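You operate a simulated robot arm through the tools that you are given. There is no shell and no other tool.

Carry out the task below with a simulated robot arm. There is one attempt and no reset: what you move stays moved.

Task
Put the orange bottle on the top of the spring bench away on the ledge over the wash bench. Then put the grey canister on the top of the spring bench away on the bottom narrow shelf of the tall rack. Then put the steel fitting on the top of the spring bench away on the top of the charging bench. Then put the silver gland on the top of the middle shelf under the spring bench away in the inside of the black tray. Then fetch the black spring and stand it on the click card. Then press the zero button three times. Then turn the green-bar shock's compression clicker to 5 clicks out. Then take the yellow pad on the left end of the bench and put it away in the tray of the red cart. Then pull the left drawer of the packing table open. Keep to this order. Set down upright: orange bottle, grey canister, steel fitting, black spring.
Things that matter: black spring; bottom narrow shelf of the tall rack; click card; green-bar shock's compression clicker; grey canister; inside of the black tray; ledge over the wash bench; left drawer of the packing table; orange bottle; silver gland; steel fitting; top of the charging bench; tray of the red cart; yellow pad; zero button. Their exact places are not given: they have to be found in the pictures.

It is judged by the outcome, as a careful person would: the job done as asked, and still so three seconds after it is handed in. It fails if anything else is knocked over, pushed out of place, dropped, spilled or broken.

Robot
A 7-joint arm with a two-finger parallel gripper on a trunk, on a base that moves. Base frame: it is fixed to the floor where the robot stands at the start and does not move with it; the origin is under the middle of the robot, x ahead of it, y to its left, z up. Lengths are in mm, angles in rad, forces in N, time in s.
With the tool pointing down near the work surface it reaches from about 100 to 680 mm from the robot's upright axis, wherever it stands. Its first joint turns from -2.897 to 2.897 rad. Places, roughly: black spring (8x9x16 cm) [500, 500, 900]; bottom narrow shelf of the tall rack [-3300, -100, 100]; click card [-1500, -2750, 750]; green-bar shock's compression clicker [300, -1000, 800]; grey canister (7x7x10 cm) [700, 200, 900]; inside of the black tray (26x20 cm) [-1360, -4600, 880]; ledge over the wash bench (50x12 cm) [-1640, -4440, 1200]; left drawer of the packing table [-3000, -3800, 700]; orange bottle [500, 0, 1000]; silver gland (6x6x3 cm) [700, 500, 600]; steel fitting (4x4x5 cm) [700, 500, 900]; top of the charging bench [700, -5100, 900]; tray of the red cart [-1300, 0, 800]; yellow pad (8x6x4 cm) [500, -1900, 900]; zero button [500, -800, 1000]. Payload 1.57 kg.
The tool frame sits at the grasp point between the pads (the TCP): z along the fingers, y along the line on which they close. The tips reach 30 mm beyond it. Largest opening 110 mm; finger width 24, thickness 12; the body of the gripper, 48 by 112 mm, starts 78 mm behind the TCP.
Orientation is told as [roll, pitch, yaw] about the base's x, y, z axes, in that order, counted from this pose: with the fingers straight down and closing along the base's y, the tool's x points along the base's -x, its y along +y and its z along -z.

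Tools
- The arm moves only by the tool send_rows. Its argument "commands" is a list of rows, each an object of numbers (a shift or turn left out is 0, a gripper value left out holds the last): "dx", "dy", "dz": the shift along the base's x, y, z in mm; "wx", "wy", "wz": the turn, a rotation vector about the base's x, y, z in rad; "fingers": the gripper command, from -1 (shut) to 1 (fully open), values between in proportion. In form: [{"dx": .., "dy": .., "dz": .., "wx": .., "wy": .., "wz": .., "fingers": ..}, ...]. A call has 1 to 20 rows; each row is the pose to reach, as a shift and turn from the pose commanded when the call began. Rows are played at 5 a second. More than 50 mm and 0.15 rad between two rows, or a gripper value outside its range, and nothing of the call is played. A pose out of reach is approached as far as the arm can. The call stops where the force on the tool passes 40 N (or 10 N more than at its start, if that is more) or the arm is blocked; 0.2 s more then pass. The fingers move at their own pace (about 45 mm/s each) and stop on an object; they squeeze with about 25 N. The grip force told is the motor's: it shows also when the fingers shut on nothing. Time passes only in rows, and 0.2 s behind the last, so rows that repeat a pose let the fingers close. The reply holds the time, the measured pose of the TCP, the force on the tool along the base axes, the opening and the grip force, in the units named above and with some noise, with the torque about the TCP (base axes, N m) and any sound that the robot's microphone picked up.
- Cameras (640 x 400 px; columns grow to the right, rows downward): "scene" is now at [19.6, 134.5, 1590.3]; the picture's right is [-0.25, -0.97, 0.00], its down [-0.67, 0.17, -0.72] and it looks along [0.70, -0.18, -0.70] (base axes); focal length 220 px, centre (320, 200). "wrist" rides on the gripper at [70, 16, -141] in the tool frame; the picture's right is [-0.23, 0.97, 0.00], its down [-0.86, -0.20, -0.48] and it looks along [-0.47, -0.11, 0.88] (tool axes); focal length 222 px, centre (320, 200).
- get_image(camera): a new picture of that camera. No time passes.
- move_column(by): slides the trunk up (or, below 0, down) by that many mm; the arm and the scene camera ride with it, the base frame stays. It gives what a move gives, with no picture.
- steer(legs): drives the robot by 1 to 6 legs, each [ahead, turn to the left] in mm and rad, along the robot's own axes; the way and the turn of a leg run together, so that a leg with both is an arc; at most 1500 mm and 3.142 rad a leg. The arm and the cameras ride along, it lands a little off, and it stops where it bumps. It gives what a move gives.
- pan_tilt(pan, tilt): turns the head with the scene camera to pan (to the left, within 2.705 rad either way) and tilt (down, from -0.506 to 1.204), counted from straight ahead of the robot. It gives what a move gives.
- point_at(camera, pixels): there is no depth. For up to 12 entries [column, row, z] of the newest picture of that camera ("zoom" is the newest enlarged one), the place [x, y] in the base frame at which the ray of that pixel passes the height z, good to about 2 mm. No time passes.
- inspect(camera, box): a new picture of the part [left, top, right, bottom] of that camera's present view, enlarged. No time passes.
- job_done(): hands the job in; it is judged then, once.

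Open the gripper and draw the arm clear of the work before you hand the job in, unless the task says otherwise.

The tools are called after ">>>" as a command line: name --argument value ..., lists and objects as JSON in quotes. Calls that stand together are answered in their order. send_rows: Moves the arm, as the interface text tells. Its arguments: {"type":"object","properties":{"commands":{"type":"array"}},"required":["commands"]} The other tools are called the same way: move_column (by) moves the trunk up or down; steer (legs) drives the base; pan_tilt (pan, tilt) turns the head that bears the scene camera; get_image (camera) takes a picture; point_at (camera, pixels) gives the place at which the rays of pixels pass given heights; inspect (camera, box) takes an enlarged picture of a part of a camera's view; job_done () hands the job in.

At the start:

```text
time: 0.0
position: [383.9, -291.1, 1276.7]
ee_rot: [-0.002, -0.001, 0.001]
ft_force: [-0.1, 0.0, 0.1]
wrist_torque: [-0.02, -0.02, 0.0]
width: 110.1
gripper_force: 0.0
trunk travel left (down, up): [-525.0, 65.0]
robot x, y, heading: [2.2, -2.5, 0.001]
head pan, tilt (commanded): [-0.25, 0.77]
```

scene: 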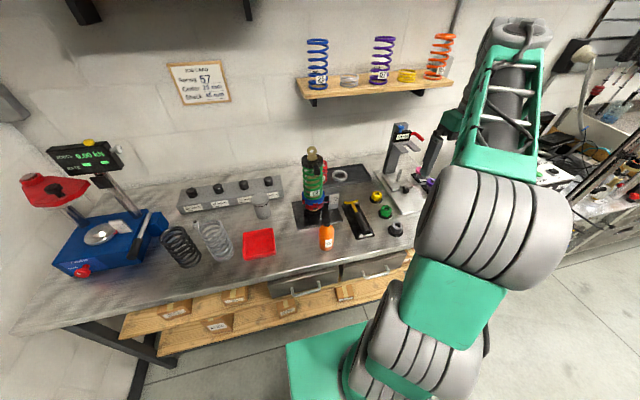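
wrist: 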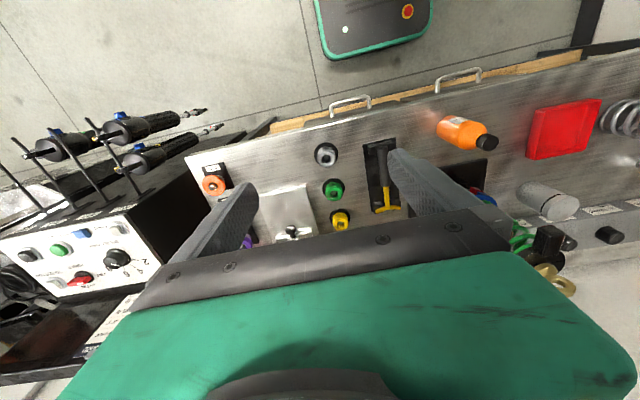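

The first scene picture shows the spring bench with the orange bottle near (326,237), the grey canister near (262,207) and the springs at (180,245). I'll enlarge the bench for details.

>>> inspect --camera "scene" --box '[140, 130, 440, 320]'

>>> inspect --camera "scene" --box '[0, 120, 200, 320]'

```text
2.11 times, centred on (290, 225) of scene
```

zoom: 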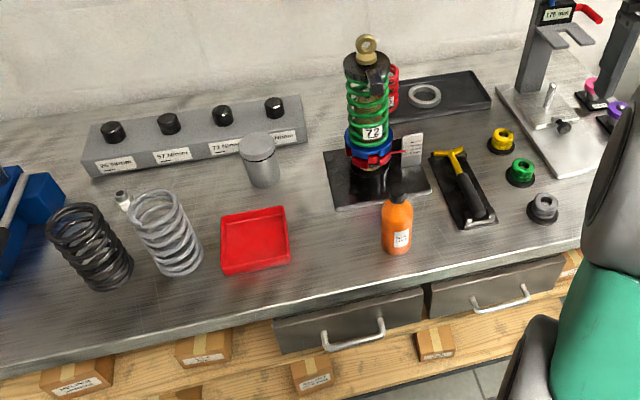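

```text
2.00 times, centred on (100, 220) of scene
```

zoom: 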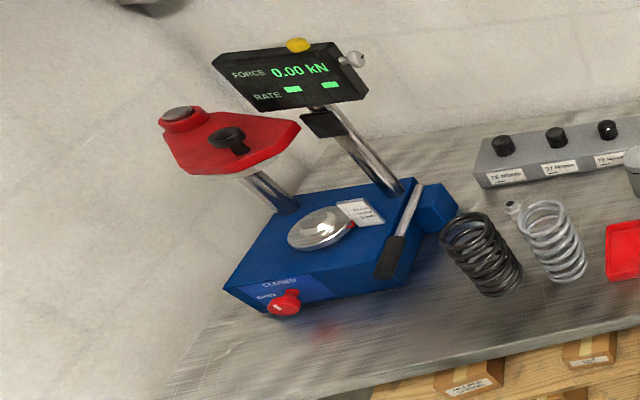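

The steel fitting is between the two springs at zoom (124,200). Before moving I'll look around with the head to find the other places.

>>> pan_tilt --pan -1.2 --tilt 0.4

>>> get_image --camera "scene"

>>> pan_tilt --pan -2.3 --tilt 0.4

>>> get_image --camera "scene"

>>> pan_tilt --pan 2.6 --tilt 0.4

>>> get_image --camera "scene"

>>> pan_tilt --pan 1.3 --tilt 0.4

>>> get_image --camera "scene"

```text
time: 1.2
position: [384.5, -289.8, 1275.1]
ee_rot: [0.0, 0.0, 0.0]
ft_force: [1.0, -0.6, -0.1]
wrist_torque: [-0.01, -0.01, -0.01]
width: 110.1
gripper_force: 0.1
trunk travel left (down, up): [-525.0, 65.0]
robot x, y, heading: [-1.1, -0.8, -0.003]
head pan, tilt (commanded): [-1.201, 0.4]
```

```text
taken
```

scene: 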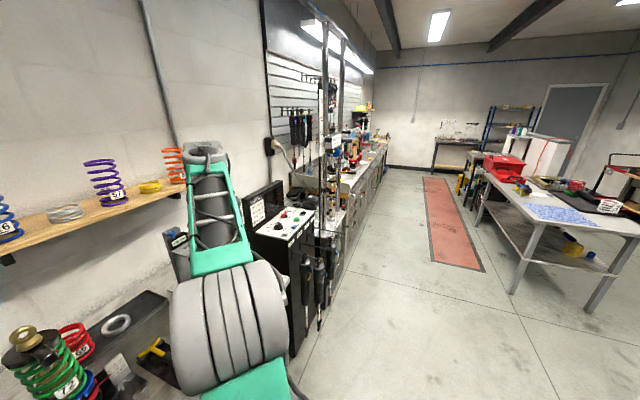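

```text
time: 2.6
position: [384.4, -289.7, 1275.8]
ee_rot: [0.0, -0.001, 0.001]
ft_force: [-0.6, 0.9, -0.6]
wrist_torque: [-0.01, -0.01, 0.02]
width: 110.3
gripper_force: 0.1
trunk travel left (down, up): [-525.0, 65.0]
robot x, y, heading: [2.8, -0.2, 0.001]
head pan, tilt (commanded): [-2.3, 0.4]
```

```text
taken
```

scene: 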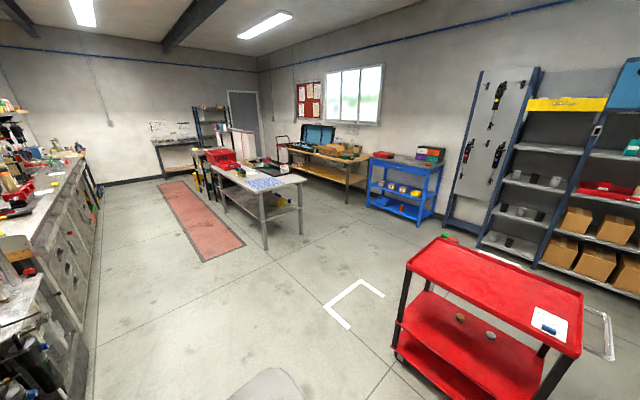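

```text
time: 6.4
position: [383.5, -290.0, 1275.7]
ee_rot: [0.0, -0.001, 0.0]
ft_force: [-0.2, 0.6, 0.3]
wrist_torque: [0.03, 0.02, 0.0]
width: 109.8
gripper_force: 0.0
trunk travel left (down, up): [-525.0, 65.0]
robot x, y, heading: [-1.5, -1.4, -0.001]
head pan, tilt (commanded): [2.601, 0.4]
```

```text
taken
```

scene: 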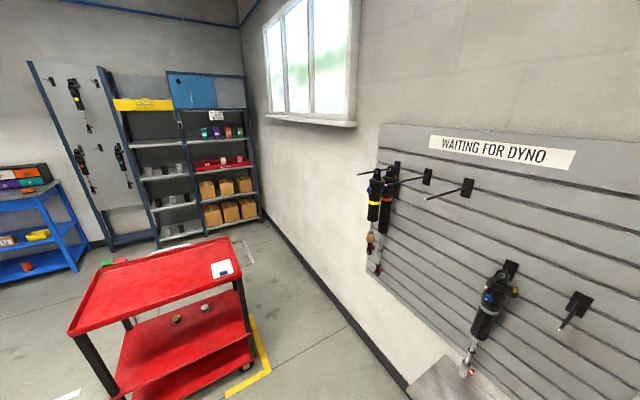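

```text
time: 7.9
position: [384.0, -289.6, 1275.1]
ee_rot: [0.001, 0.0, 0.0]
ft_force: [0.4, 0.4, -0.1]
wrist_torque: [0.0, 0.02, -0.05]
width: 110.2
gripper_force: 0.1
trunk travel left (down, up): [-525.0, 65.0]
robot x, y, heading: [-0.7, -0.4, 0.002]
head pan, tilt (commanded): [1.3, 0.4]
```

```text
taken
```

scene: 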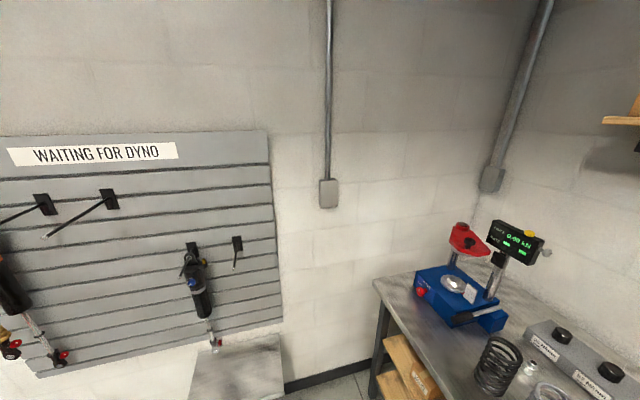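

The room shows the red cart, the tall rack at the back, and the packing table with blue cloth. I look back at the bench with a leftward pan for measuring.

>>> pan_tilt --pan 0.35 --tilt 0.8

>>> get_image --camera "scene"

>>> inspect --camera "scene" --box '[160, 120, 480, 320]'

```text
time: 9.1
position: [385.4, -289.7, 1275.1]
ee_rot: [0.0, 0.0, 0.0]
ft_force: [-0.1, 0.3, -0.3]
wrist_torque: [-0.01, 0.01, 0.0]
width: 110.0
gripper_force: 0.1
trunk travel left (down, up): [-525.0, 65.0]
robot x, y, heading: [2.0, 0.3, 0.002]
head pan, tilt (commanded): [0.351, 0.799]
```

```text
taken
```

scene: 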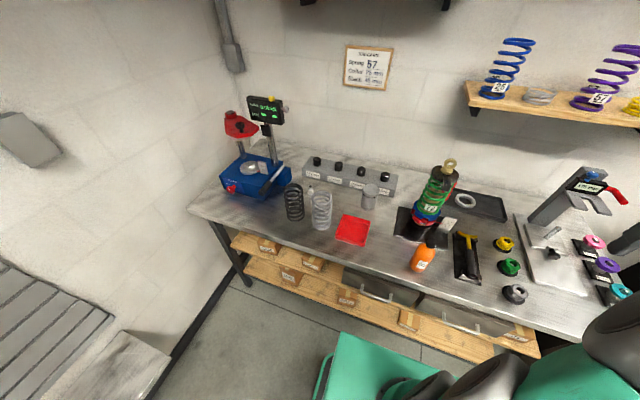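

```text
2.00 times, centred on (320, 220) of scene
```

zoom: 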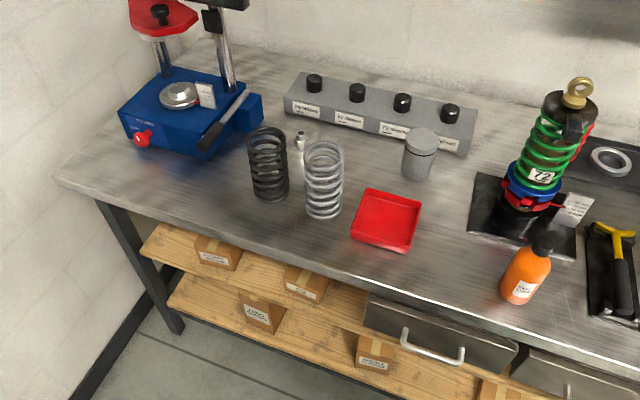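

I triangulate the bench height by comparing the rays of the same points in both cameras; first a new wrist picture.

>>> inspect --camera "wrist" --box '[400, 60, 640, 260]'

>>> point_at --camera "zoom" --pixels '[[320, 200, 850], [320, 200, 900]]'

```text
2.00 times, centred on (520, 160) of wrist
```

zoom: 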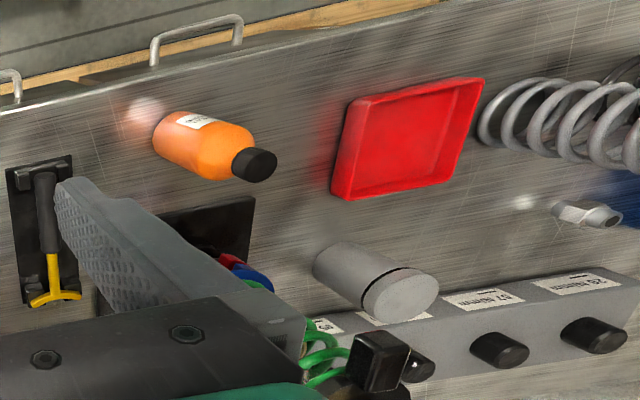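

```text
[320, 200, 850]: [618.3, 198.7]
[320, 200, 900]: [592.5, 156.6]
```

I cross the red tray's rim corners from both cameras at trial heights.

>>> point_at --camera "zoom" --pixels '[[485, 80, 850], [485, 80, 900], [350, 102, 850], [350, 102, 900], [160, 140, 850], [160, 140, 900], [275, 165, 950], [275, 165, 1000], [605, 218, 850], [605, 218, 900]]'

>>> point_at --camera "scene" --pixels '[[336, 240, 850], [336, 240, 900], [362.5, 246, 850], [362.5, 246, 900], [419, 270, 850], [419, 270, 900], [431.5, 242, 950], [431.5, 242, 1000], [310, 189, 850], [310, 189, 900]]'

```text
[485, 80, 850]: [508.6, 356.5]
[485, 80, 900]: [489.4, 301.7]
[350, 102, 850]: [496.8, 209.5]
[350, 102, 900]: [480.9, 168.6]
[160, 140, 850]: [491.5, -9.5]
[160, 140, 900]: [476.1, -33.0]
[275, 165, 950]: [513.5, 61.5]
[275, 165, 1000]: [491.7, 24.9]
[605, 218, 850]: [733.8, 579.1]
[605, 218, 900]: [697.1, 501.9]
```

```text
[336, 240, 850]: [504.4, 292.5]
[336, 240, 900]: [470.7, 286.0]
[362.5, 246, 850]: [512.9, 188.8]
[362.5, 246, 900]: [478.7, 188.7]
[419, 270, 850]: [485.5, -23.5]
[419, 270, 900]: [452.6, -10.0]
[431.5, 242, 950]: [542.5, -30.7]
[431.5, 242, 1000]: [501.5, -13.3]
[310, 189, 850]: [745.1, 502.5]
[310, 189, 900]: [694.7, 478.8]
```

The fitting's top crosses near z 920, so the bench top is roughly 870. Before choosing the grip I look at the far places with the head (wash ledge is near direction −1.92 rad).

>>> pan_tilt --pan -1.9 --tilt 0.2

>>> inspect --camera "scene" --box '[240, 120, 400, 220]'

>>> inspect --camera "scene" --box '[0, 100, 320, 300]'

>>> inspect --camera "scene" --box '[320, 100, 640, 300]'

```text
time: 11.2
position: [384.2, -290.1, 1276.9]
ee_rot: [0.0, 0.0, 0.001]
ft_force: [0.5, -0.5, 0.2]
wrist_torque: [0.03, 0.03, -0.01]
width: 109.9
gripper_force: 0.0
trunk travel left (down, up): [-525.0, 65.0]
robot x, y, heading: [-1.1, 2.3, -0.001]
head pan, tilt (commanded): [-1.901, 0.201]
```

```text
4.00 times, centred on (320, 170) of scene
```

zoom: 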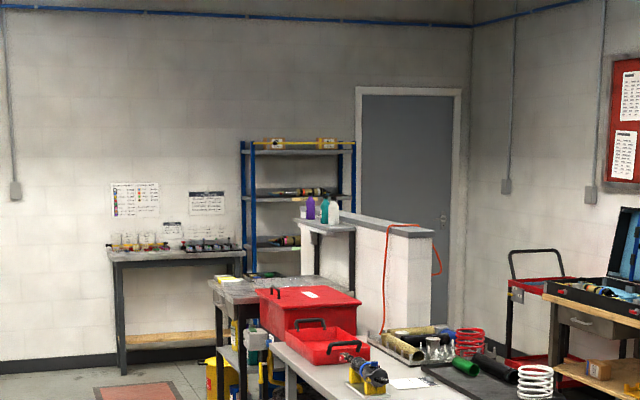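

```text
2.00 times, centred on (160, 200) of scene
```

zoom: 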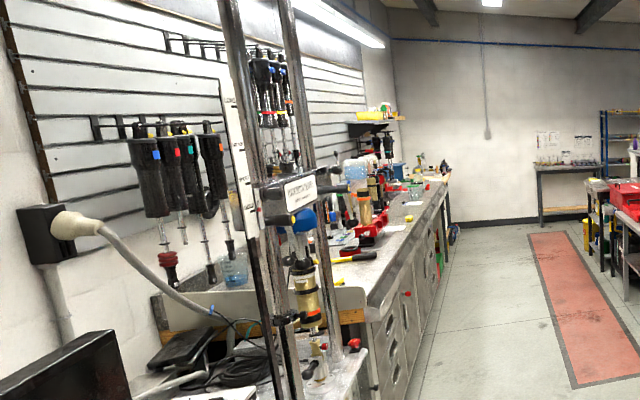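

```text
2.00 times, centred on (480, 200) of scene
```

zoom: 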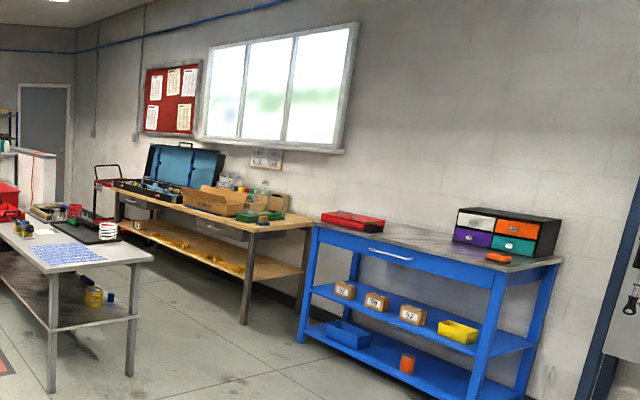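

The ledge (zoom (315,225) with bottles on it) is open above, so a top-down grip will do. I move the arm over the orange bottle to measure it with the wrist camera.

>>> pan_tilt --pan 0.2 --tilt 0.8

>>> send_rows --commands '[{"dx": 10, "dy": 45}, {"dx": 20, "dy": 90}, {"dx": 30, "dy": 135}, {"dx": 40, "dy": 180}, {"dx": 50, "dy": 225}, {"dx": 60, "dy": 270}, {"dx": 60, "dy": 270}]'

>>> get_image --camera "wrist"

>>> get_image --camera "scene"

```text
time: 13.2
position: [384.6, -290.7, 1276.3]
ee_rot: [-0.001, 0.0, 0.001]
ft_force: [0.5, -0.5, 0.5]
wrist_torque: [0.01, -0.02, 0.0]
width: 109.9
gripper_force: 0.1
trunk travel left (down, up): [-525.0, 65.0]
robot x, y, heading: [2.8, 0.0, -0.0]
head pan, tilt (commanded): [0.201, 0.799]
```

```text
time: 14.8
position: [444.3, -18.1, 1275.8]
ee_rot: [0.0, -0.001, 0.0]
ft_force: [-0.2, -0.6, -0.8]
wrist_torque: [-0.02, -0.01, 0.0]
width: 110.1
gripper_force: 0.1
trunk travel left (down, up): [-525.0, 65.0]
robot x, y, heading: [-2.0, -0.7, -0.007]
head pan, tilt (commanded): [0.201, 0.799]
```

```text
taken
```

wrist: 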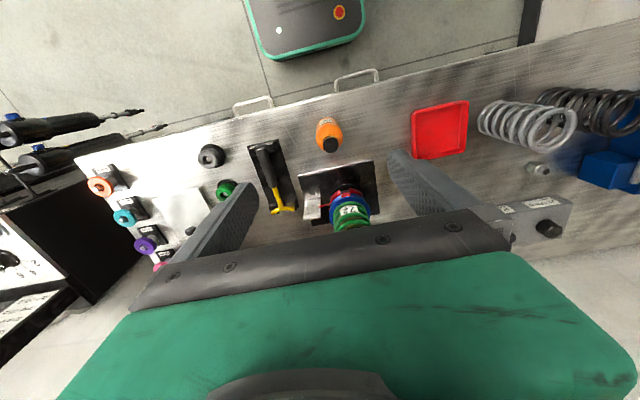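

```text
taken
```

scene: 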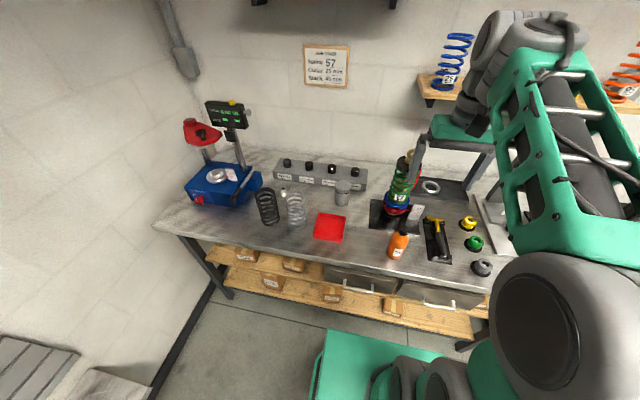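

I enlarge both views of the bottle for precise triangulation.

>>> inspect --camera "scene" --box '[350, 180, 450, 280]'

>>> inspect --camera "wrist" --box '[240, 80, 400, 240]'

```text
4.00 times, centred on (400, 230) of scene
```

zoom: 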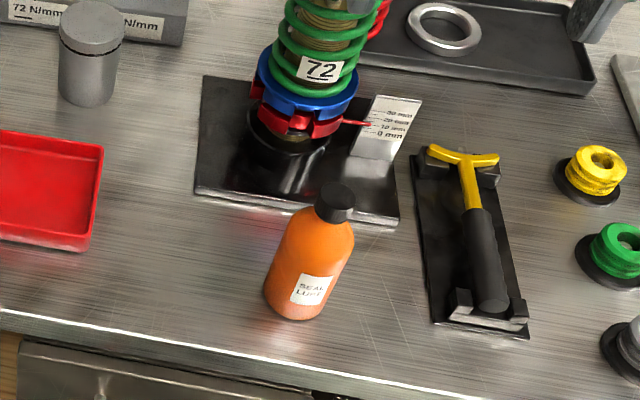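

```text
2.50 times, centred on (320, 160) of wrist
```

zoom: 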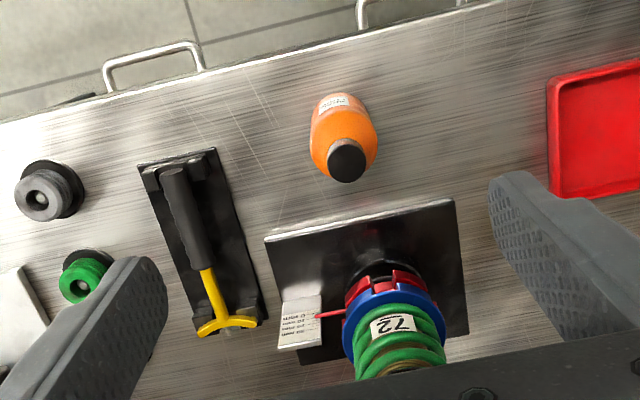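

I cross matching corners: shock plate front corners, wrench-mat front corners, and the bottle's cap top.

>>> point_at --camera "zoom" --pixels '[[452, 200, 850], [452, 200, 900], [265, 238, 850], [265, 238, 900], [346, 163, 1000], [346, 163, 1050], [216, 148, 850], [216, 148, 900], [137, 166, 850], [137, 166, 900], [333, 97, 870], [333, 97, 850]]'

>>> point_at --camera "scene" --pixels '[[369.25, 227, 850], [369.25, 227, 900], [419.75, 233.75, 850], [419.75, 233.75, 900], [404, 227.5, 1000], [404, 227.5, 1050], [429, 260, 850], [429, 260, 900], [452, 263.5, 850], [452, 263.5, 900]]'

```text
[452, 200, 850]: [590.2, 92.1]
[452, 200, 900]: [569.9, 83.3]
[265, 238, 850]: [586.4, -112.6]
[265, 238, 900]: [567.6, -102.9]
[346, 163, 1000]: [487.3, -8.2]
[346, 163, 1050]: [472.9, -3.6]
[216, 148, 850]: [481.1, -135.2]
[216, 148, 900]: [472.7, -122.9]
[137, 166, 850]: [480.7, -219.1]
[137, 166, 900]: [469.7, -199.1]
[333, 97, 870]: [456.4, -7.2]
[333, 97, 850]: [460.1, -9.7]
```

```text
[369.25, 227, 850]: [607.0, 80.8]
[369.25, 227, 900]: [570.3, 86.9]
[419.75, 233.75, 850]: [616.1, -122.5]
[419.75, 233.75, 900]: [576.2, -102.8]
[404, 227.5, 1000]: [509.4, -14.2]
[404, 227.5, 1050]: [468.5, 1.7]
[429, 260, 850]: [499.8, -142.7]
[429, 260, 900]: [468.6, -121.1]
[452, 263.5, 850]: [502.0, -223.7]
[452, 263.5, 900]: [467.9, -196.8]
```

The corners cross at z≈893 for thin mats, so the bench top is near 888; the bottle's cap top is near (476,−5,1036). I move above the bottle and go down part-way with the fingers open.

>>> send_rows --commands '[{"dx": 32, "dy": 13, "dz": -20, "fingers": 1}, {"dx": 32, "dy": 13, "dz": -70}, {"dx": 32, "dy": 13, "dz": -120}, {"dx": 32, "dy": 13, "dz": -170}, {"dx": 32, "dy": 13, "dz": -190}, {"dx": 32, "dy": 13, "dz": -190}]'

>>> get_image --camera "wrist"

>>> inspect --camera "scene" --box '[350, 180, 450, 280]'

```text
time: 16.2
position: [475.5, -9.1, 1082.3]
ee_rot: [0.0, 0.001, 0.0]
ft_force: [0.5, 0.5, -1.0]
wrist_torque: [0.0, 0.0, 0.03]
width: 110.1
gripper_force: 0.0
trunk travel left (down, up): [-525.0, 65.0]
robot x, y, heading: [-1.0, 0.6, -0.002]
head pan, tilt (commanded): [0.201, 0.799]
```

```text
taken
```

wrist: 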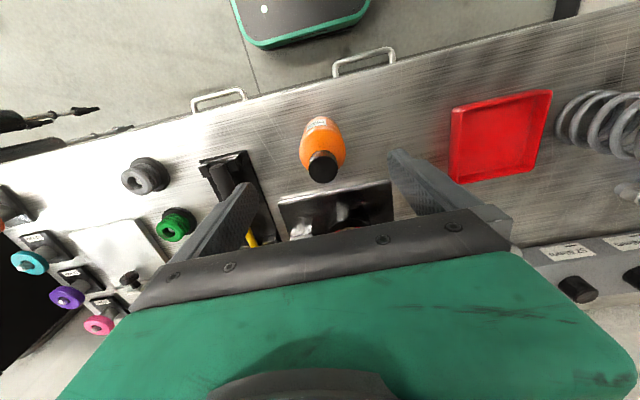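

```text
4.00 times, centred on (400, 230) of scene
```

zoom: 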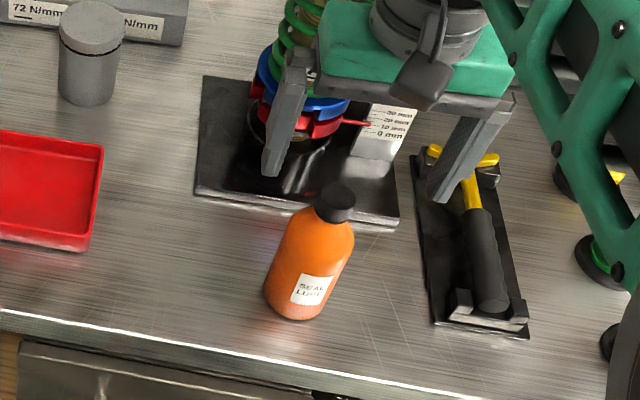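

I check the cap and body centre through the wrist camera at this height.

>>> inspect --camera "wrist" --box '[260, 90, 390, 220]'

>>> point_at --camera "wrist" --pixels '[[323, 165, 1036], [323, 165, 1020], [300, 145, 960], [345, 140, 960], [319, 113, 888]]'

```text
3.08 times, centred on (325, 155) of wrist
```

zoom: 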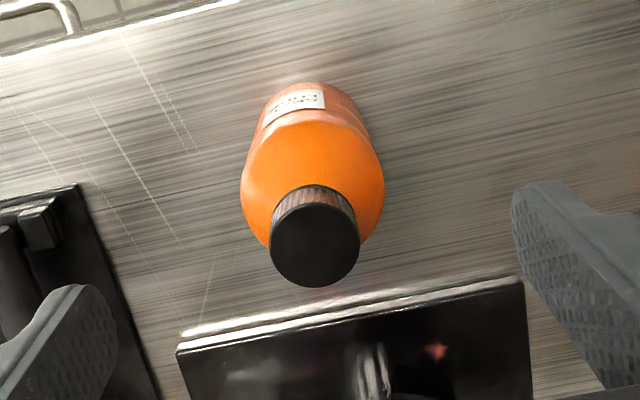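

```text
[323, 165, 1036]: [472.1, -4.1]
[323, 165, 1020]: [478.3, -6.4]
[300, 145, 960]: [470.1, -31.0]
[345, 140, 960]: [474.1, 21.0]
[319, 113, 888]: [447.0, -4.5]
```

The bottle's centre comes to about (476,−5), diameter about 53 mm. I lower to z≈970 so the cap stays clear of the gripper body, and then close.

>>> send_rows --commands '[{"dy": 3, "dz": -40}, {"dy": 3, "dz": -80}, {"dy": 3, "dz": -112}, {"dy": 3, "dz": -112}]'

>>> inspect --camera "scene" --box '[350, 180, 450, 280]'

>>> get_image --camera "wrist"

```text
time: 17.2
position: [474.0, -6.9, 975.5]
ee_rot: [0.0, 0.001, 0.0]
ft_force: [0.2, 0.7, 0.6]
wrist_torque: [-0.03, -0.06, 0.0]
width: 110.1
gripper_force: 0.0
trunk travel left (down, up): [-525.0, 65.0]
robot x, y, heading: [-2.5, 2.4, -0.002]
head pan, tilt (commanded): [0.201, 0.799]
```

```text
4.00 times, centred on (400, 230) of scene
```

zoom: 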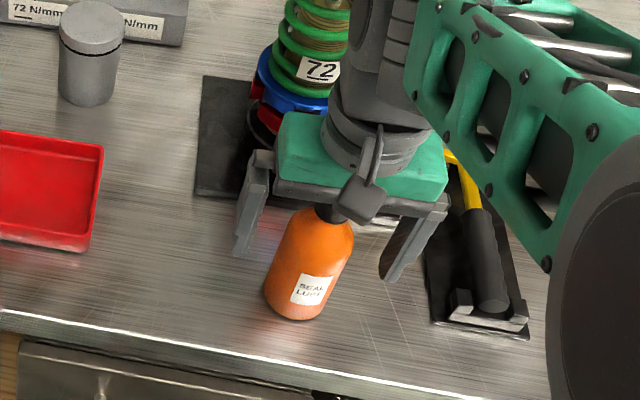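

```text
taken
```

wrist: 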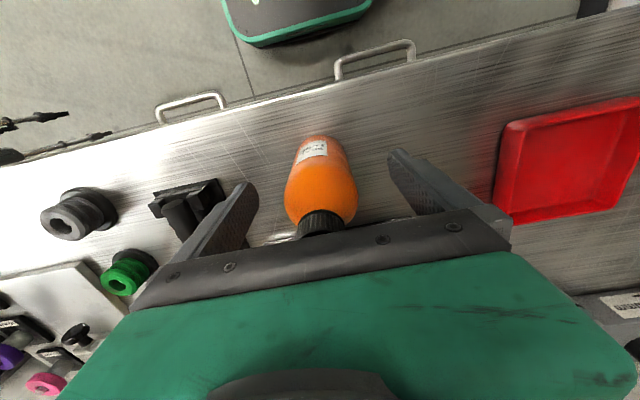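

The fingers straddle the bottle with the cap just under the hand. I lower 5 mm more and close.

>>> send_rows --commands '[{"dx": 1, "dz": -5}, {"dx": 1, "dz": -5, "fingers": -1}, {"dx": 1, "dz": -5}, {"dx": 1, "dz": -5}, {"dx": 1, "dz": -5}, {"dx": 1, "dz": -5}, {"dx": 1, "dz": -5}, {"dx": 1, "dz": -5}]'

>>> get_image --camera "wrist"

```text
time: 19.0
position: [474.9, -5.9, 968.8]
ee_rot: [0.001, 0.0, 0.0]
ft_force: [0.2, 0.1, 0.9]
wrist_torque: [-0.02, -0.04, -0.03]
width: 52.4
gripper_force: 25.3
trunk travel left (down, up): [-525.0, 65.0]
robot x, y, heading: [-3.4, 3.0, -0.004]
head pan, tilt (commanded): [0.201, 0.799]
```

```text
taken
```

wrist: 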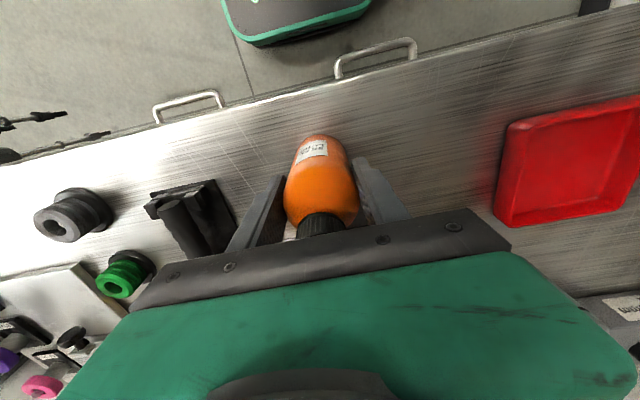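

The grip holds at 52.4 mm. I lift the bottle straight up and then draw it back.

>>> send_rows --commands '[{"dz": 15}, {"dz": 60}, {"dz": 110}, {"dz": 160}, {"dz": 210}, {"dx": -40, "dz": 230}, {"dx": -80, "dz": 250}, {"dx": -80, "dz": 250}]'

>>> get_image --camera "wrist"

>>> get_image --camera "scene"

```text
time: 20.8
position: [396.6, -6.1, 1218.6]
ee_rot: [-0.001, 0.0, -0.001]
ft_force: [-0.1, 0.0, -2.0]
wrist_torque: [0.01, 0.01, -0.01]
width: 52.7
gripper_force: 24.6
trunk travel left (down, up): [-525.0, 65.0]
robot x, y, heading: [-1.5, 0.2, 0.001]
head pan, tilt (commanded): [0.201, 0.799]
```

```text
taken
```

wrist: 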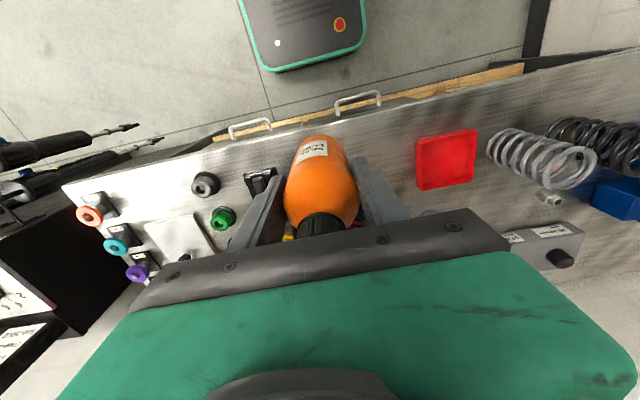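

```text
taken
```

scene: 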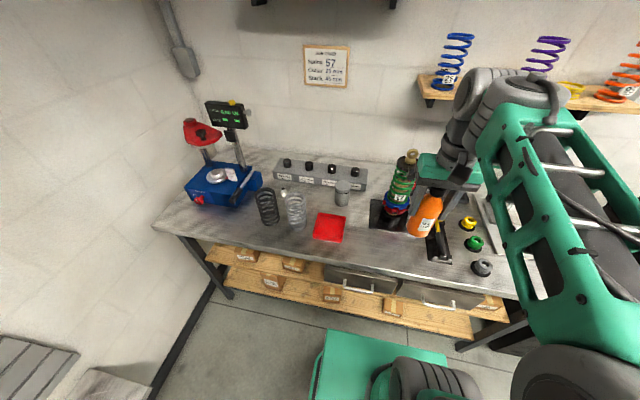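

The bottle is held clear. Now I survey the floor for the drive: picture toward −1.7 rad with more tilt.

>>> point_at --camera "scene" --pixels '[[329, 331, 300], [447, 353, 300], [313, 395, 300]]'

>>> pan_tilt --pan -1.85 --tilt 0.45

>>> get_image --camera "scene"

>>> inspect --camera "scene" --box '[220, 60, 480, 220]'

```text
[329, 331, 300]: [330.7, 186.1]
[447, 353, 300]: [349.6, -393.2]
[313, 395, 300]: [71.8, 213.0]
```

```text
time: 22.8
position: [397.4, -5.4, 1218.3]
ee_rot: [0.001, 0.0, -0.001]
ft_force: [-0.7, 1.5, -1.8]
wrist_torque: [-0.01, 0.02, -0.02]
width: 52.7
gripper_force: 25.2
trunk travel left (down, up): [-525.0, 65.0]
robot x, y, heading: [-1.1, 0.4, -0.004]
head pan, tilt (commanded): [-1.85, 0.45]
```

```text
taken
```

scene: 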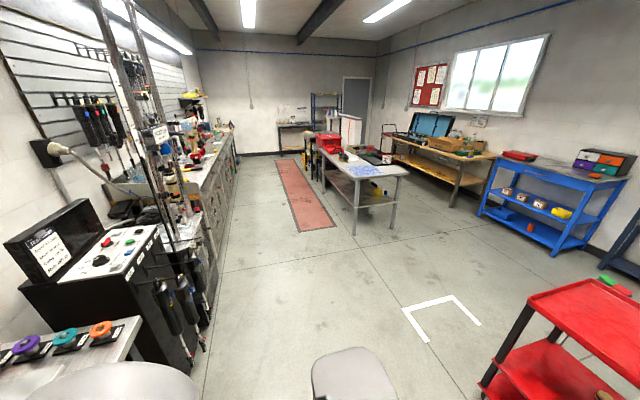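

```text
2.46 times, centred on (350, 140) of scene
```

zoom: 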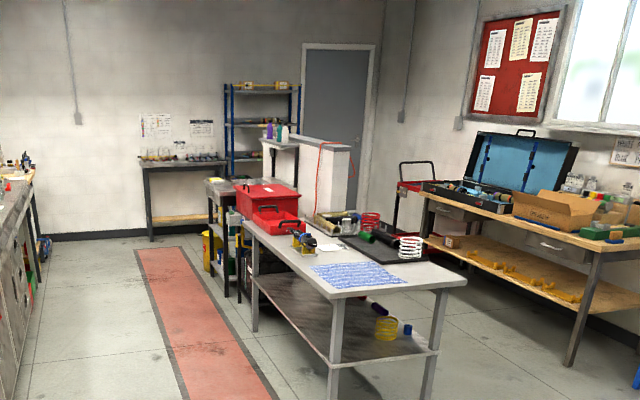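

I measure floor points: centre table legs, red mat corners, bench front, wash bench and dyno feet.

>>> point_at --camera "scene" --pixels '[[355, 235, 0], [392, 228, 0], [323, 194, 0], [302, 231, 0], [329, 224, 0], [276, 160, 0], [298, 158, 0], [227, 230, 0], [200, 340, 0], [239, 165, 0], [313, 180, 0], [453, 205, 0]]'

>>> point_at --camera "scene" --pixels '[[483, 390, 0], [530, 294, 780], [345, 116, 1200], [340, 118, 1200], [318, 140, 880], [405, 172, 750], [361, 180, 750], [300, 140, 750], [490, 217, 0], [555, 255, 0]]'

```text
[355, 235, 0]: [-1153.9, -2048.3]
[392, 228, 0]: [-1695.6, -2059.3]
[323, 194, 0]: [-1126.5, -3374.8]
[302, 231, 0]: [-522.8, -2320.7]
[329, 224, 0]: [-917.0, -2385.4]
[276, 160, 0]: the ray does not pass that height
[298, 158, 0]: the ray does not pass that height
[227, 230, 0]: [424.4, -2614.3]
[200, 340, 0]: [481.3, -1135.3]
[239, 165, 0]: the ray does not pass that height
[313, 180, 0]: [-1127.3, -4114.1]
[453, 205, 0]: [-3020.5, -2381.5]
```

```text
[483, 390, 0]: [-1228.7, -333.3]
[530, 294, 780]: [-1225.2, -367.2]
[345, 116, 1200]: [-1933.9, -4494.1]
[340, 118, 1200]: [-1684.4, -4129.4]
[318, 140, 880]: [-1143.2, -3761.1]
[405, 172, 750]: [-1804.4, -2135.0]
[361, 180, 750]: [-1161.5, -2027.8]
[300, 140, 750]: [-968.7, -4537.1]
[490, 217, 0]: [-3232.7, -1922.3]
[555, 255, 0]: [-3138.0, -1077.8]
```

The aisle between the centre table (x<−1130) and the benches (x>424) is wide. I back off the bench, turn right, and drive down the aisle with the bottle held at z≈1220.

>>> steer --legs '[[-250, 0], [0, -1.63], [1500, 0], [1300, 0]]'

>>> pan_tilt --pan -0.6 --tilt 0.45

>>> get_image --camera "scene"

```text
time: 41.8
position: [-448.5, -3208.6, 1218.5]
ee_rot: [0.001, 0.0, -1.614]
ft_force: [0.1, -0.5, 0.3]
wrist_torque: [0.02, 0.02, 0.03]
width: 0.1
gripper_force: 21.1
trunk travel left (down, up): [-525.0, 65.0]
robot x, y, heading: [-423.9, -2808.0, -1.613]
head pan, tilt (commanded): [-1.85, 0.45]
```

```text
time: 43.2
position: [-449.0, -3207.8, 1218.8]
ee_rot: [-0.001, 0.0, -1.615]
ft_force: [0.0, -0.3, 0.2]
wrist_torque: [-0.04, -0.02, -0.03]
width: 0.2
gripper_force: 21.5
trunk travel left (down, up): [-525.0, 65.0]
robot x, y, heading: [-426.9, -2810.2, -1.614]
head pan, tilt (commanded): [-0.6, 0.45]
```

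```text
taken
```

scene: 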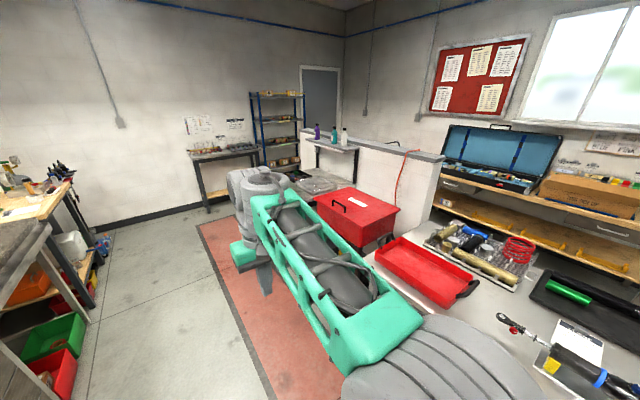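

The gripper reads width 0.1: the bottle has slipped out on the way. I look back along the driven path for it.

>>> pan_tilt --pan 2.65 --tilt 0.6

>>> get_image --camera "scene"

>>> pan_tilt --pan -2.65 --tilt 0.6

>>> get_image --camera "scene"

>>> pan_tilt --pan 0.9 --tilt 0.7

>>> get_image --camera "scene"

```text
time: 46.0
position: [-448.3, -3208.1, 1218.0]
ee_rot: [0.001, 0.0, -1.614]
ft_force: [-0.2, -1.1, 0.1]
wrist_torque: [0.02, 0.03, -0.03]
width: 0.2
gripper_force: 21.3
trunk travel left (down, up): [-525.0, 65.0]
robot x, y, heading: [-422.9, -2810.9, -1.614]
head pan, tilt (commanded): [2.649, 0.6]
```

```text
taken
```

scene: 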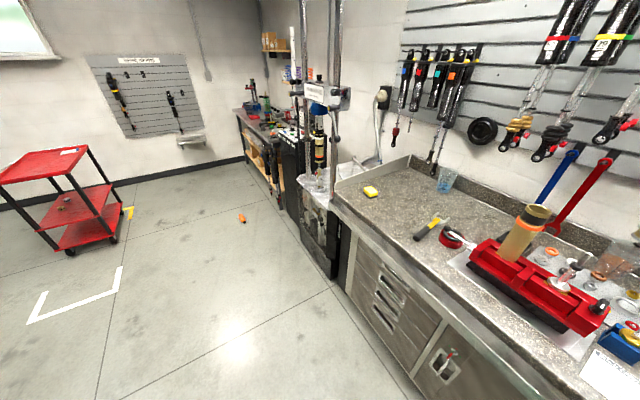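

```text
time: 50.1
position: [-448.7, -3207.2, 1217.4]
ee_rot: [0.001, 0.0, -1.615]
ft_force: [-1.3, 0.1, 0.5]
wrist_torque: [0.0, -0.01, -0.03]
width: 0.0
gripper_force: 21.6
trunk travel left (down, up): [-525.0, 65.0]
robot x, y, heading: [-427.4, -2811.1, -1.613]
head pan, tilt (commanded): [-2.649, 0.6]
```

```text
taken
```

scene: 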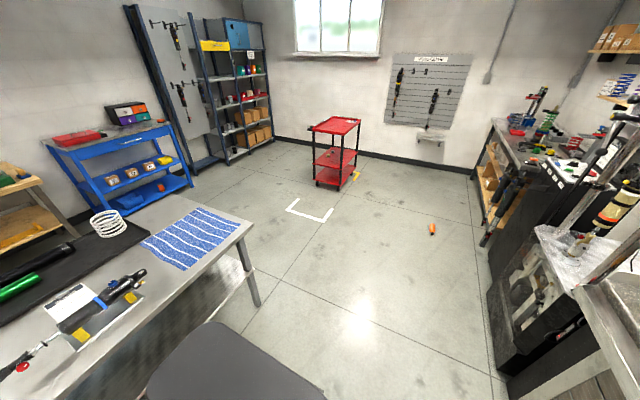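

```text
time: 53.1
position: [-448.2, -3208.0, 1219.6]
ee_rot: [-0.001, 0.0, -1.614]
ft_force: [0.3, -0.5, -0.9]
wrist_torque: [0.01, 0.01, 0.03]
width: 0.1
gripper_force: 21.4
trunk travel left (down, up): [-525.0, 65.0]
robot x, y, heading: [-421.0, -2813.2, -1.613]
head pan, tilt (commanded): [0.901, 0.7]
```

```text
taken
```

scene: 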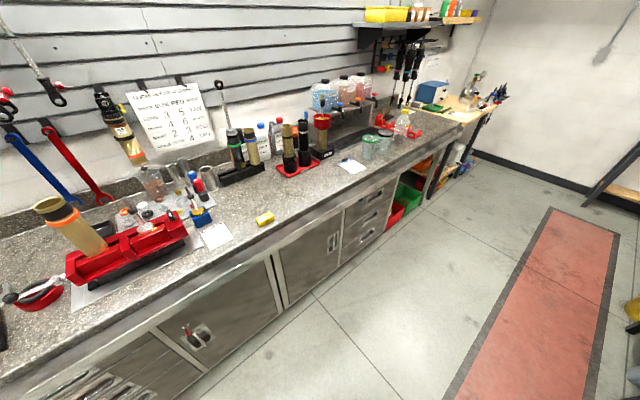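

The orange bottle lies on the floor at (432,230) of the rear view. I turn the head back to it and measure its place.

>>> pan_tilt --pan -2.65 --tilt 0.5

>>> get_image --camera "scene"

>>> inspect --camera "scene" --box '[400, 180, 480, 230]'

```text
time: 56.1
position: [-449.3, -3208.3, 1217.5]
ee_rot: [0.001, 0.001, -1.613]
ft_force: [0.3, 1.2, -0.8]
wrist_torque: [0.0, 0.02, 0.0]
width: 0.0
gripper_force: 21.5
trunk travel left (down, up): [-525.0, 65.0]
robot x, y, heading: [-425.6, -2812.4, -1.612]
head pan, tilt (commanded): [-2.649, 0.499]
```

```text
taken
```

scene: 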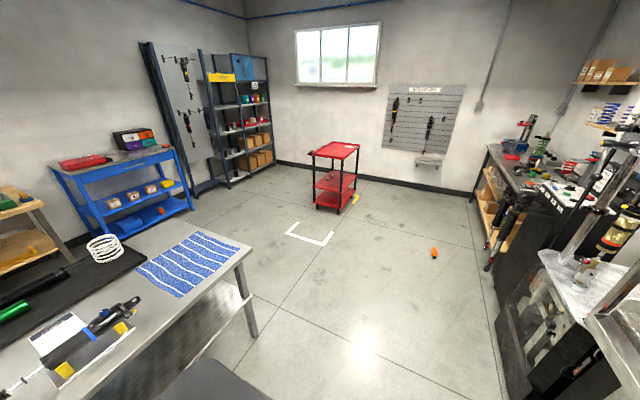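

```text
8.00 times, centred on (440, 205) of scene
```

zoom: 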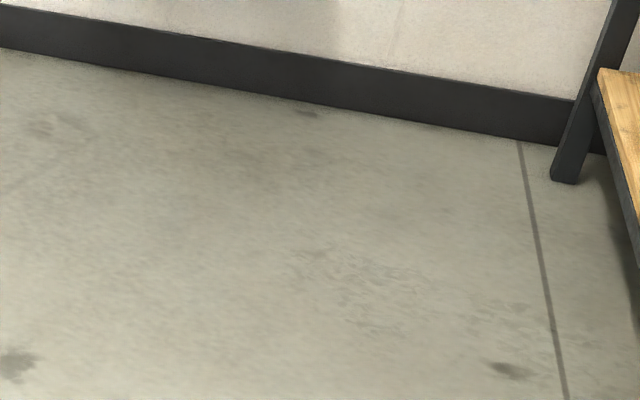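

The bottle is at (434,253) now. I enlarge it and measure.

>>> inspect --camera "scene" --box '[414, 240, 454, 265]'

>>> point_at --camera "scene" --pixels '[[434, 253, 27], [434, 248, 27], [434, 257, 27]]'

```text
16.00 times, centred on (434, 252) of scene
```

zoom: 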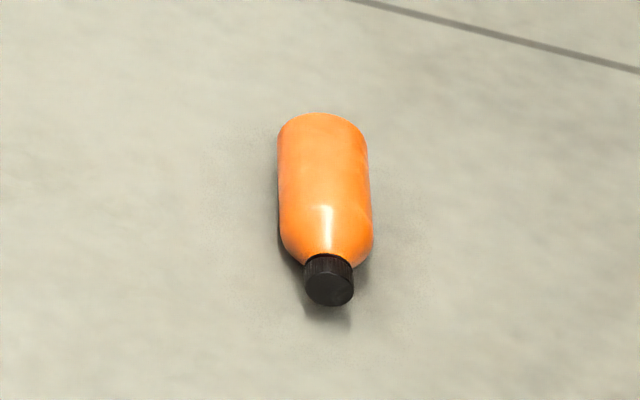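

```text
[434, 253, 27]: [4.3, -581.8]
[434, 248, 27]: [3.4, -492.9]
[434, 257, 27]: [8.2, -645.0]
```

The bottle lies at about (4,−565), axis along y, cap toward −y. Before going back for it, I use this spot to inspect the wash bench and ledge.

>>> pan_tilt --pan -0.5 --tilt 0.35

>>> get_image --camera "scene"

>>> inspect --camera "scene" --box '[240, 90, 440, 215]'

```text
time: 58.1
position: [-448.2, -3208.3, 1217.6]
ee_rot: [0.003, 0.0, -1.613]
ft_force: [0.4, 0.5, -0.1]
wrist_torque: [-0.01, 0.0, 0.0]
width: 0.0
gripper_force: 20.9
trunk travel left (down, up): [-525.0, 65.0]
robot x, y, heading: [-420.8, -2815.5, -1.619]
head pan, tilt (commanded): [-0.499, 0.351]
```

```text
taken
```

scene: 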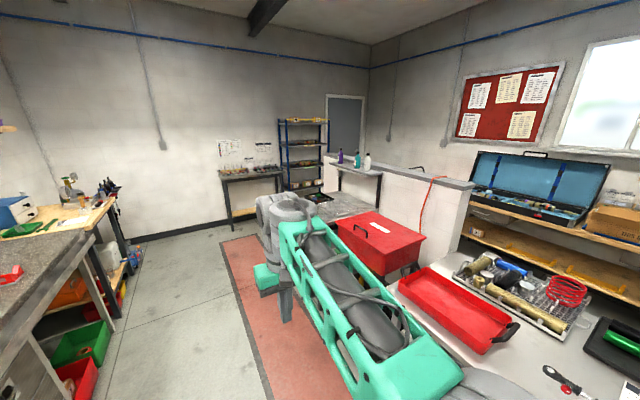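

```text
3.20 times, centred on (340, 152) of scene
```

zoom: 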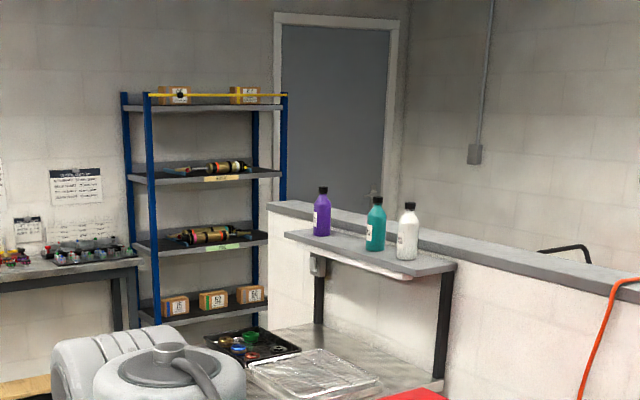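

I measure the ledge corners at z≈1200, the bottles there and the tray on the wash bench.

>>> point_at --camera "zoom" --pixels '[[287, 234, 1200], [384, 274, 1200], [456, 264, 1200], [322, 234, 1200], [375, 248, 1200], [406, 257, 1200], [270, 205, 1270], [640, 283, 1270]]'

>>> point_at --camera "zoom" --pixels '[[205, 342, 890], [250, 328, 890], [300, 350, 890], [245, 365, 890], [310, 350, 890], [382, 378, 890], [0, 270, 890], [140, 262, 890]]'

```text
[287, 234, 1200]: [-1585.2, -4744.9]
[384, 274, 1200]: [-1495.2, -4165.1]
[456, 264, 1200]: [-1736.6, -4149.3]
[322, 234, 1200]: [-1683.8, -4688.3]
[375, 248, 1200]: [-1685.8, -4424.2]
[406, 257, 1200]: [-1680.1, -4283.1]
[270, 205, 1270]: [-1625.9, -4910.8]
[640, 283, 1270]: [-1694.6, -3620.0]
```

```text
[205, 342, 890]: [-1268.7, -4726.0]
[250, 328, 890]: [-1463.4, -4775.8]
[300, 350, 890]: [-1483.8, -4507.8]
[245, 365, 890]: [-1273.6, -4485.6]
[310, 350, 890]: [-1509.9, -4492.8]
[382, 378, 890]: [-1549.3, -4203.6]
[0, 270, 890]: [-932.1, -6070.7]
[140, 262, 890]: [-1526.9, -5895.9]
```

The ledge runs along y at x≈−1640 with a gap between the purple (y≈−4650) and teal (−4420) bottles. I look straight down at my own base to learn its footprint.

>>> pan_tilt --pan 0.9 --tilt 1.2

>>> get_image --camera "scene"

>>> pan_tilt --pan -1.2 --tilt 1.2

>>> get_image --camera "scene"

```text
time: 59.6
position: [-448.1, -3208.7, 1218.3]
ee_rot: [0.001, 0.001, -1.612]
ft_force: [0.2, 0.6, 0.3]
wrist_torque: [0.02, -0.01, -0.04]
width: 0.2
gripper_force: 21.3
trunk travel left (down, up): [-525.0, 65.0]
robot x, y, heading: [-425.6, -2812.2, -1.615]
head pan, tilt (commanded): [0.901, 1.201]
```

```text
taken
```

scene: 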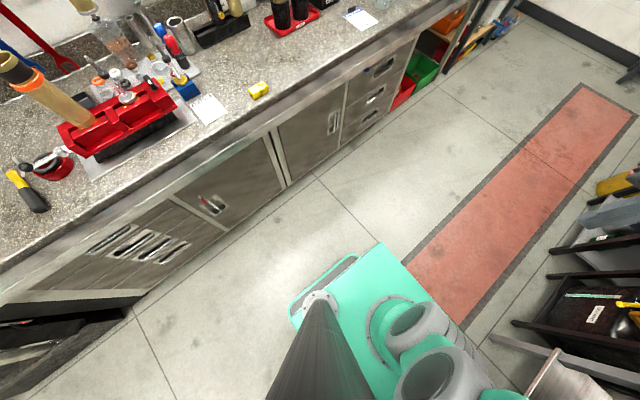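

```text
time: 61.6
position: [-448.8, -3208.1, 1219.3]
ee_rot: [-0.001, -0.001, -1.613]
ft_force: [0.3, 0.1, -0.9]
wrist_torque: [0.02, 0.02, 0.02]
width: 0.0
gripper_force: 21.2
trunk travel left (down, up): [-525.0, 65.0]
robot x, y, heading: [-425.8, -2812.6, -1.614]
head pan, tilt (commanded): [-1.201, 1.201]
```

```text
taken
```

scene: 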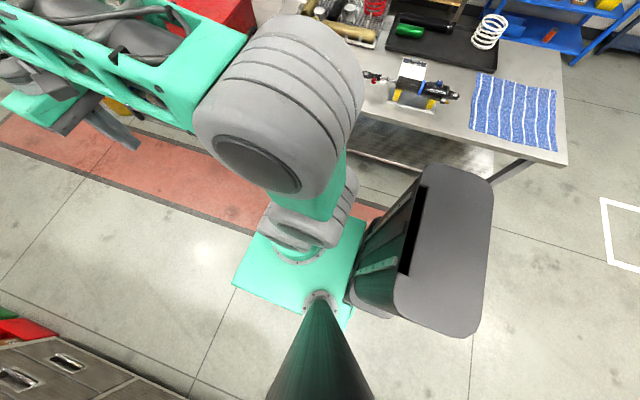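

The base is compact (about 230 mm to its front). I back up along the aisle, clear of the bottle, and then turn toward it.

>>> steer --legs '[[0, 0.017], [-1400, 0], [-1350, 0], [0, 0.64]]'

>>> pan_tilt --pan 0.0 --tilt 1.0

>>> get_image --camera "scene"

>>> get_image --camera "wrist"

```text
time: 77.3
position: [-211.9, -313.5, 1218.2]
ee_rot: [0.0, 0.001, -0.884]
ft_force: [0.6, -0.1, -0.5]
wrist_torque: [0.0, -0.02, -0.03]
width: 0.2
gripper_force: 21.6
trunk travel left (down, up): [-525.0, 65.0]
robot x, y, heading: [-462.0, -4.9, -0.885]
head pan, tilt (commanded): [-1.201, 1.201]
```

```text
time: 78.7
position: [-212.1, -312.9, 1219.4]
ee_rot: [-0.001, 0.001, -0.883]
ft_force: [-0.6, -0.3, 0.6]
wrist_torque: [-0.03, -0.01, -0.03]
width: 0.0
gripper_force: 22.1
trunk travel left (down, up): [-525.0, 65.0]
robot x, y, heading: [-460.6, -3.1, -0.886]
head pan, tilt (commanded): [0.0, 1.0]
```

```text
taken
```

scene: 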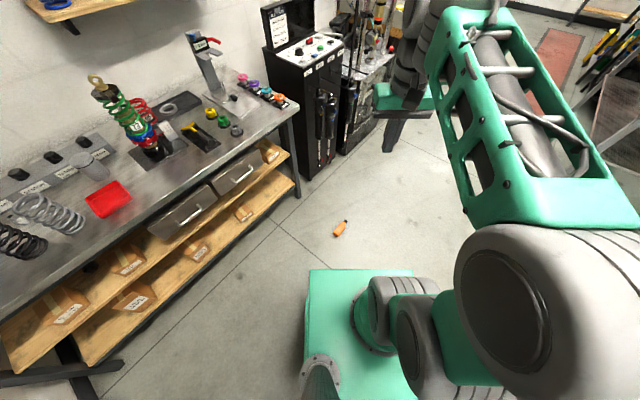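

```text
taken
```

wrist: 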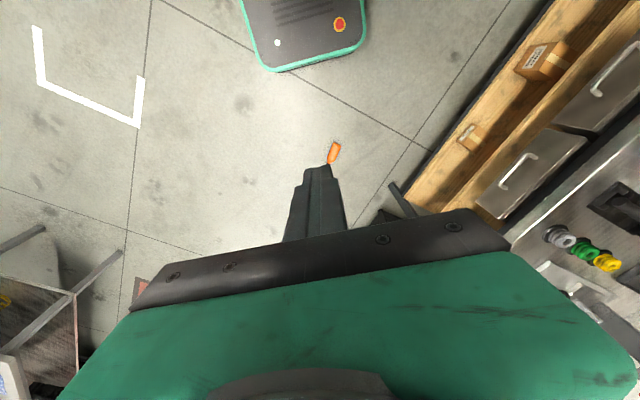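

The bottle shows at scene (340,228) and wrist (334,152); my base top shows at wrist (262–365, 45–70). I measure both.

>>> inspect --camera "scene" --box '[320, 215, 360, 240]'

>>> point_at --camera "scene" --pixels '[[335, 236, 27], [340, 228, 27], [346, 221, 15], [301, 198, 0], [309, 270, 700], [413, 269, 700]]'

>>> point_at --camera "wrist" --pixels '[[330, 163, 27], [334, 152, 27], [338, 143, 27], [262, 68, 250], [362, 42, 250], [262, 68, 350], [362, 42, 350]]'

```text
16.00 times, centred on (340, 228) of scene
```

zoom: 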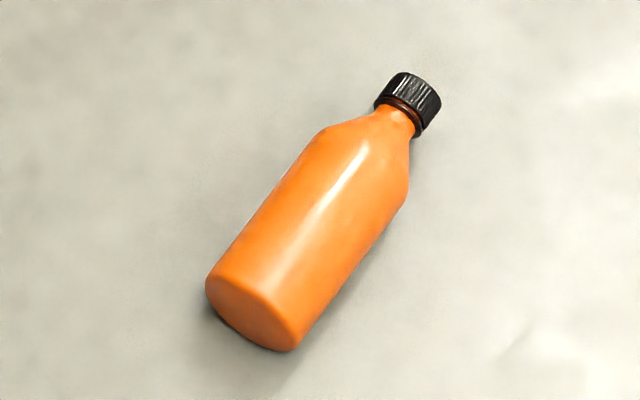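

```text
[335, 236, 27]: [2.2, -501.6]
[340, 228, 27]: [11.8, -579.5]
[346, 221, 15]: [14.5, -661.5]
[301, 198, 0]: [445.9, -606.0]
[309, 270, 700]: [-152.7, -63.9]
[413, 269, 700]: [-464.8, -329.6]
```

```text
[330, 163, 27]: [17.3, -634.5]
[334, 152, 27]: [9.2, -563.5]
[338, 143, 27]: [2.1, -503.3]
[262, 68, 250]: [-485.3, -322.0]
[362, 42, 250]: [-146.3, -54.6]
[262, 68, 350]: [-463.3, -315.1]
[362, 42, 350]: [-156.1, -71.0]
```

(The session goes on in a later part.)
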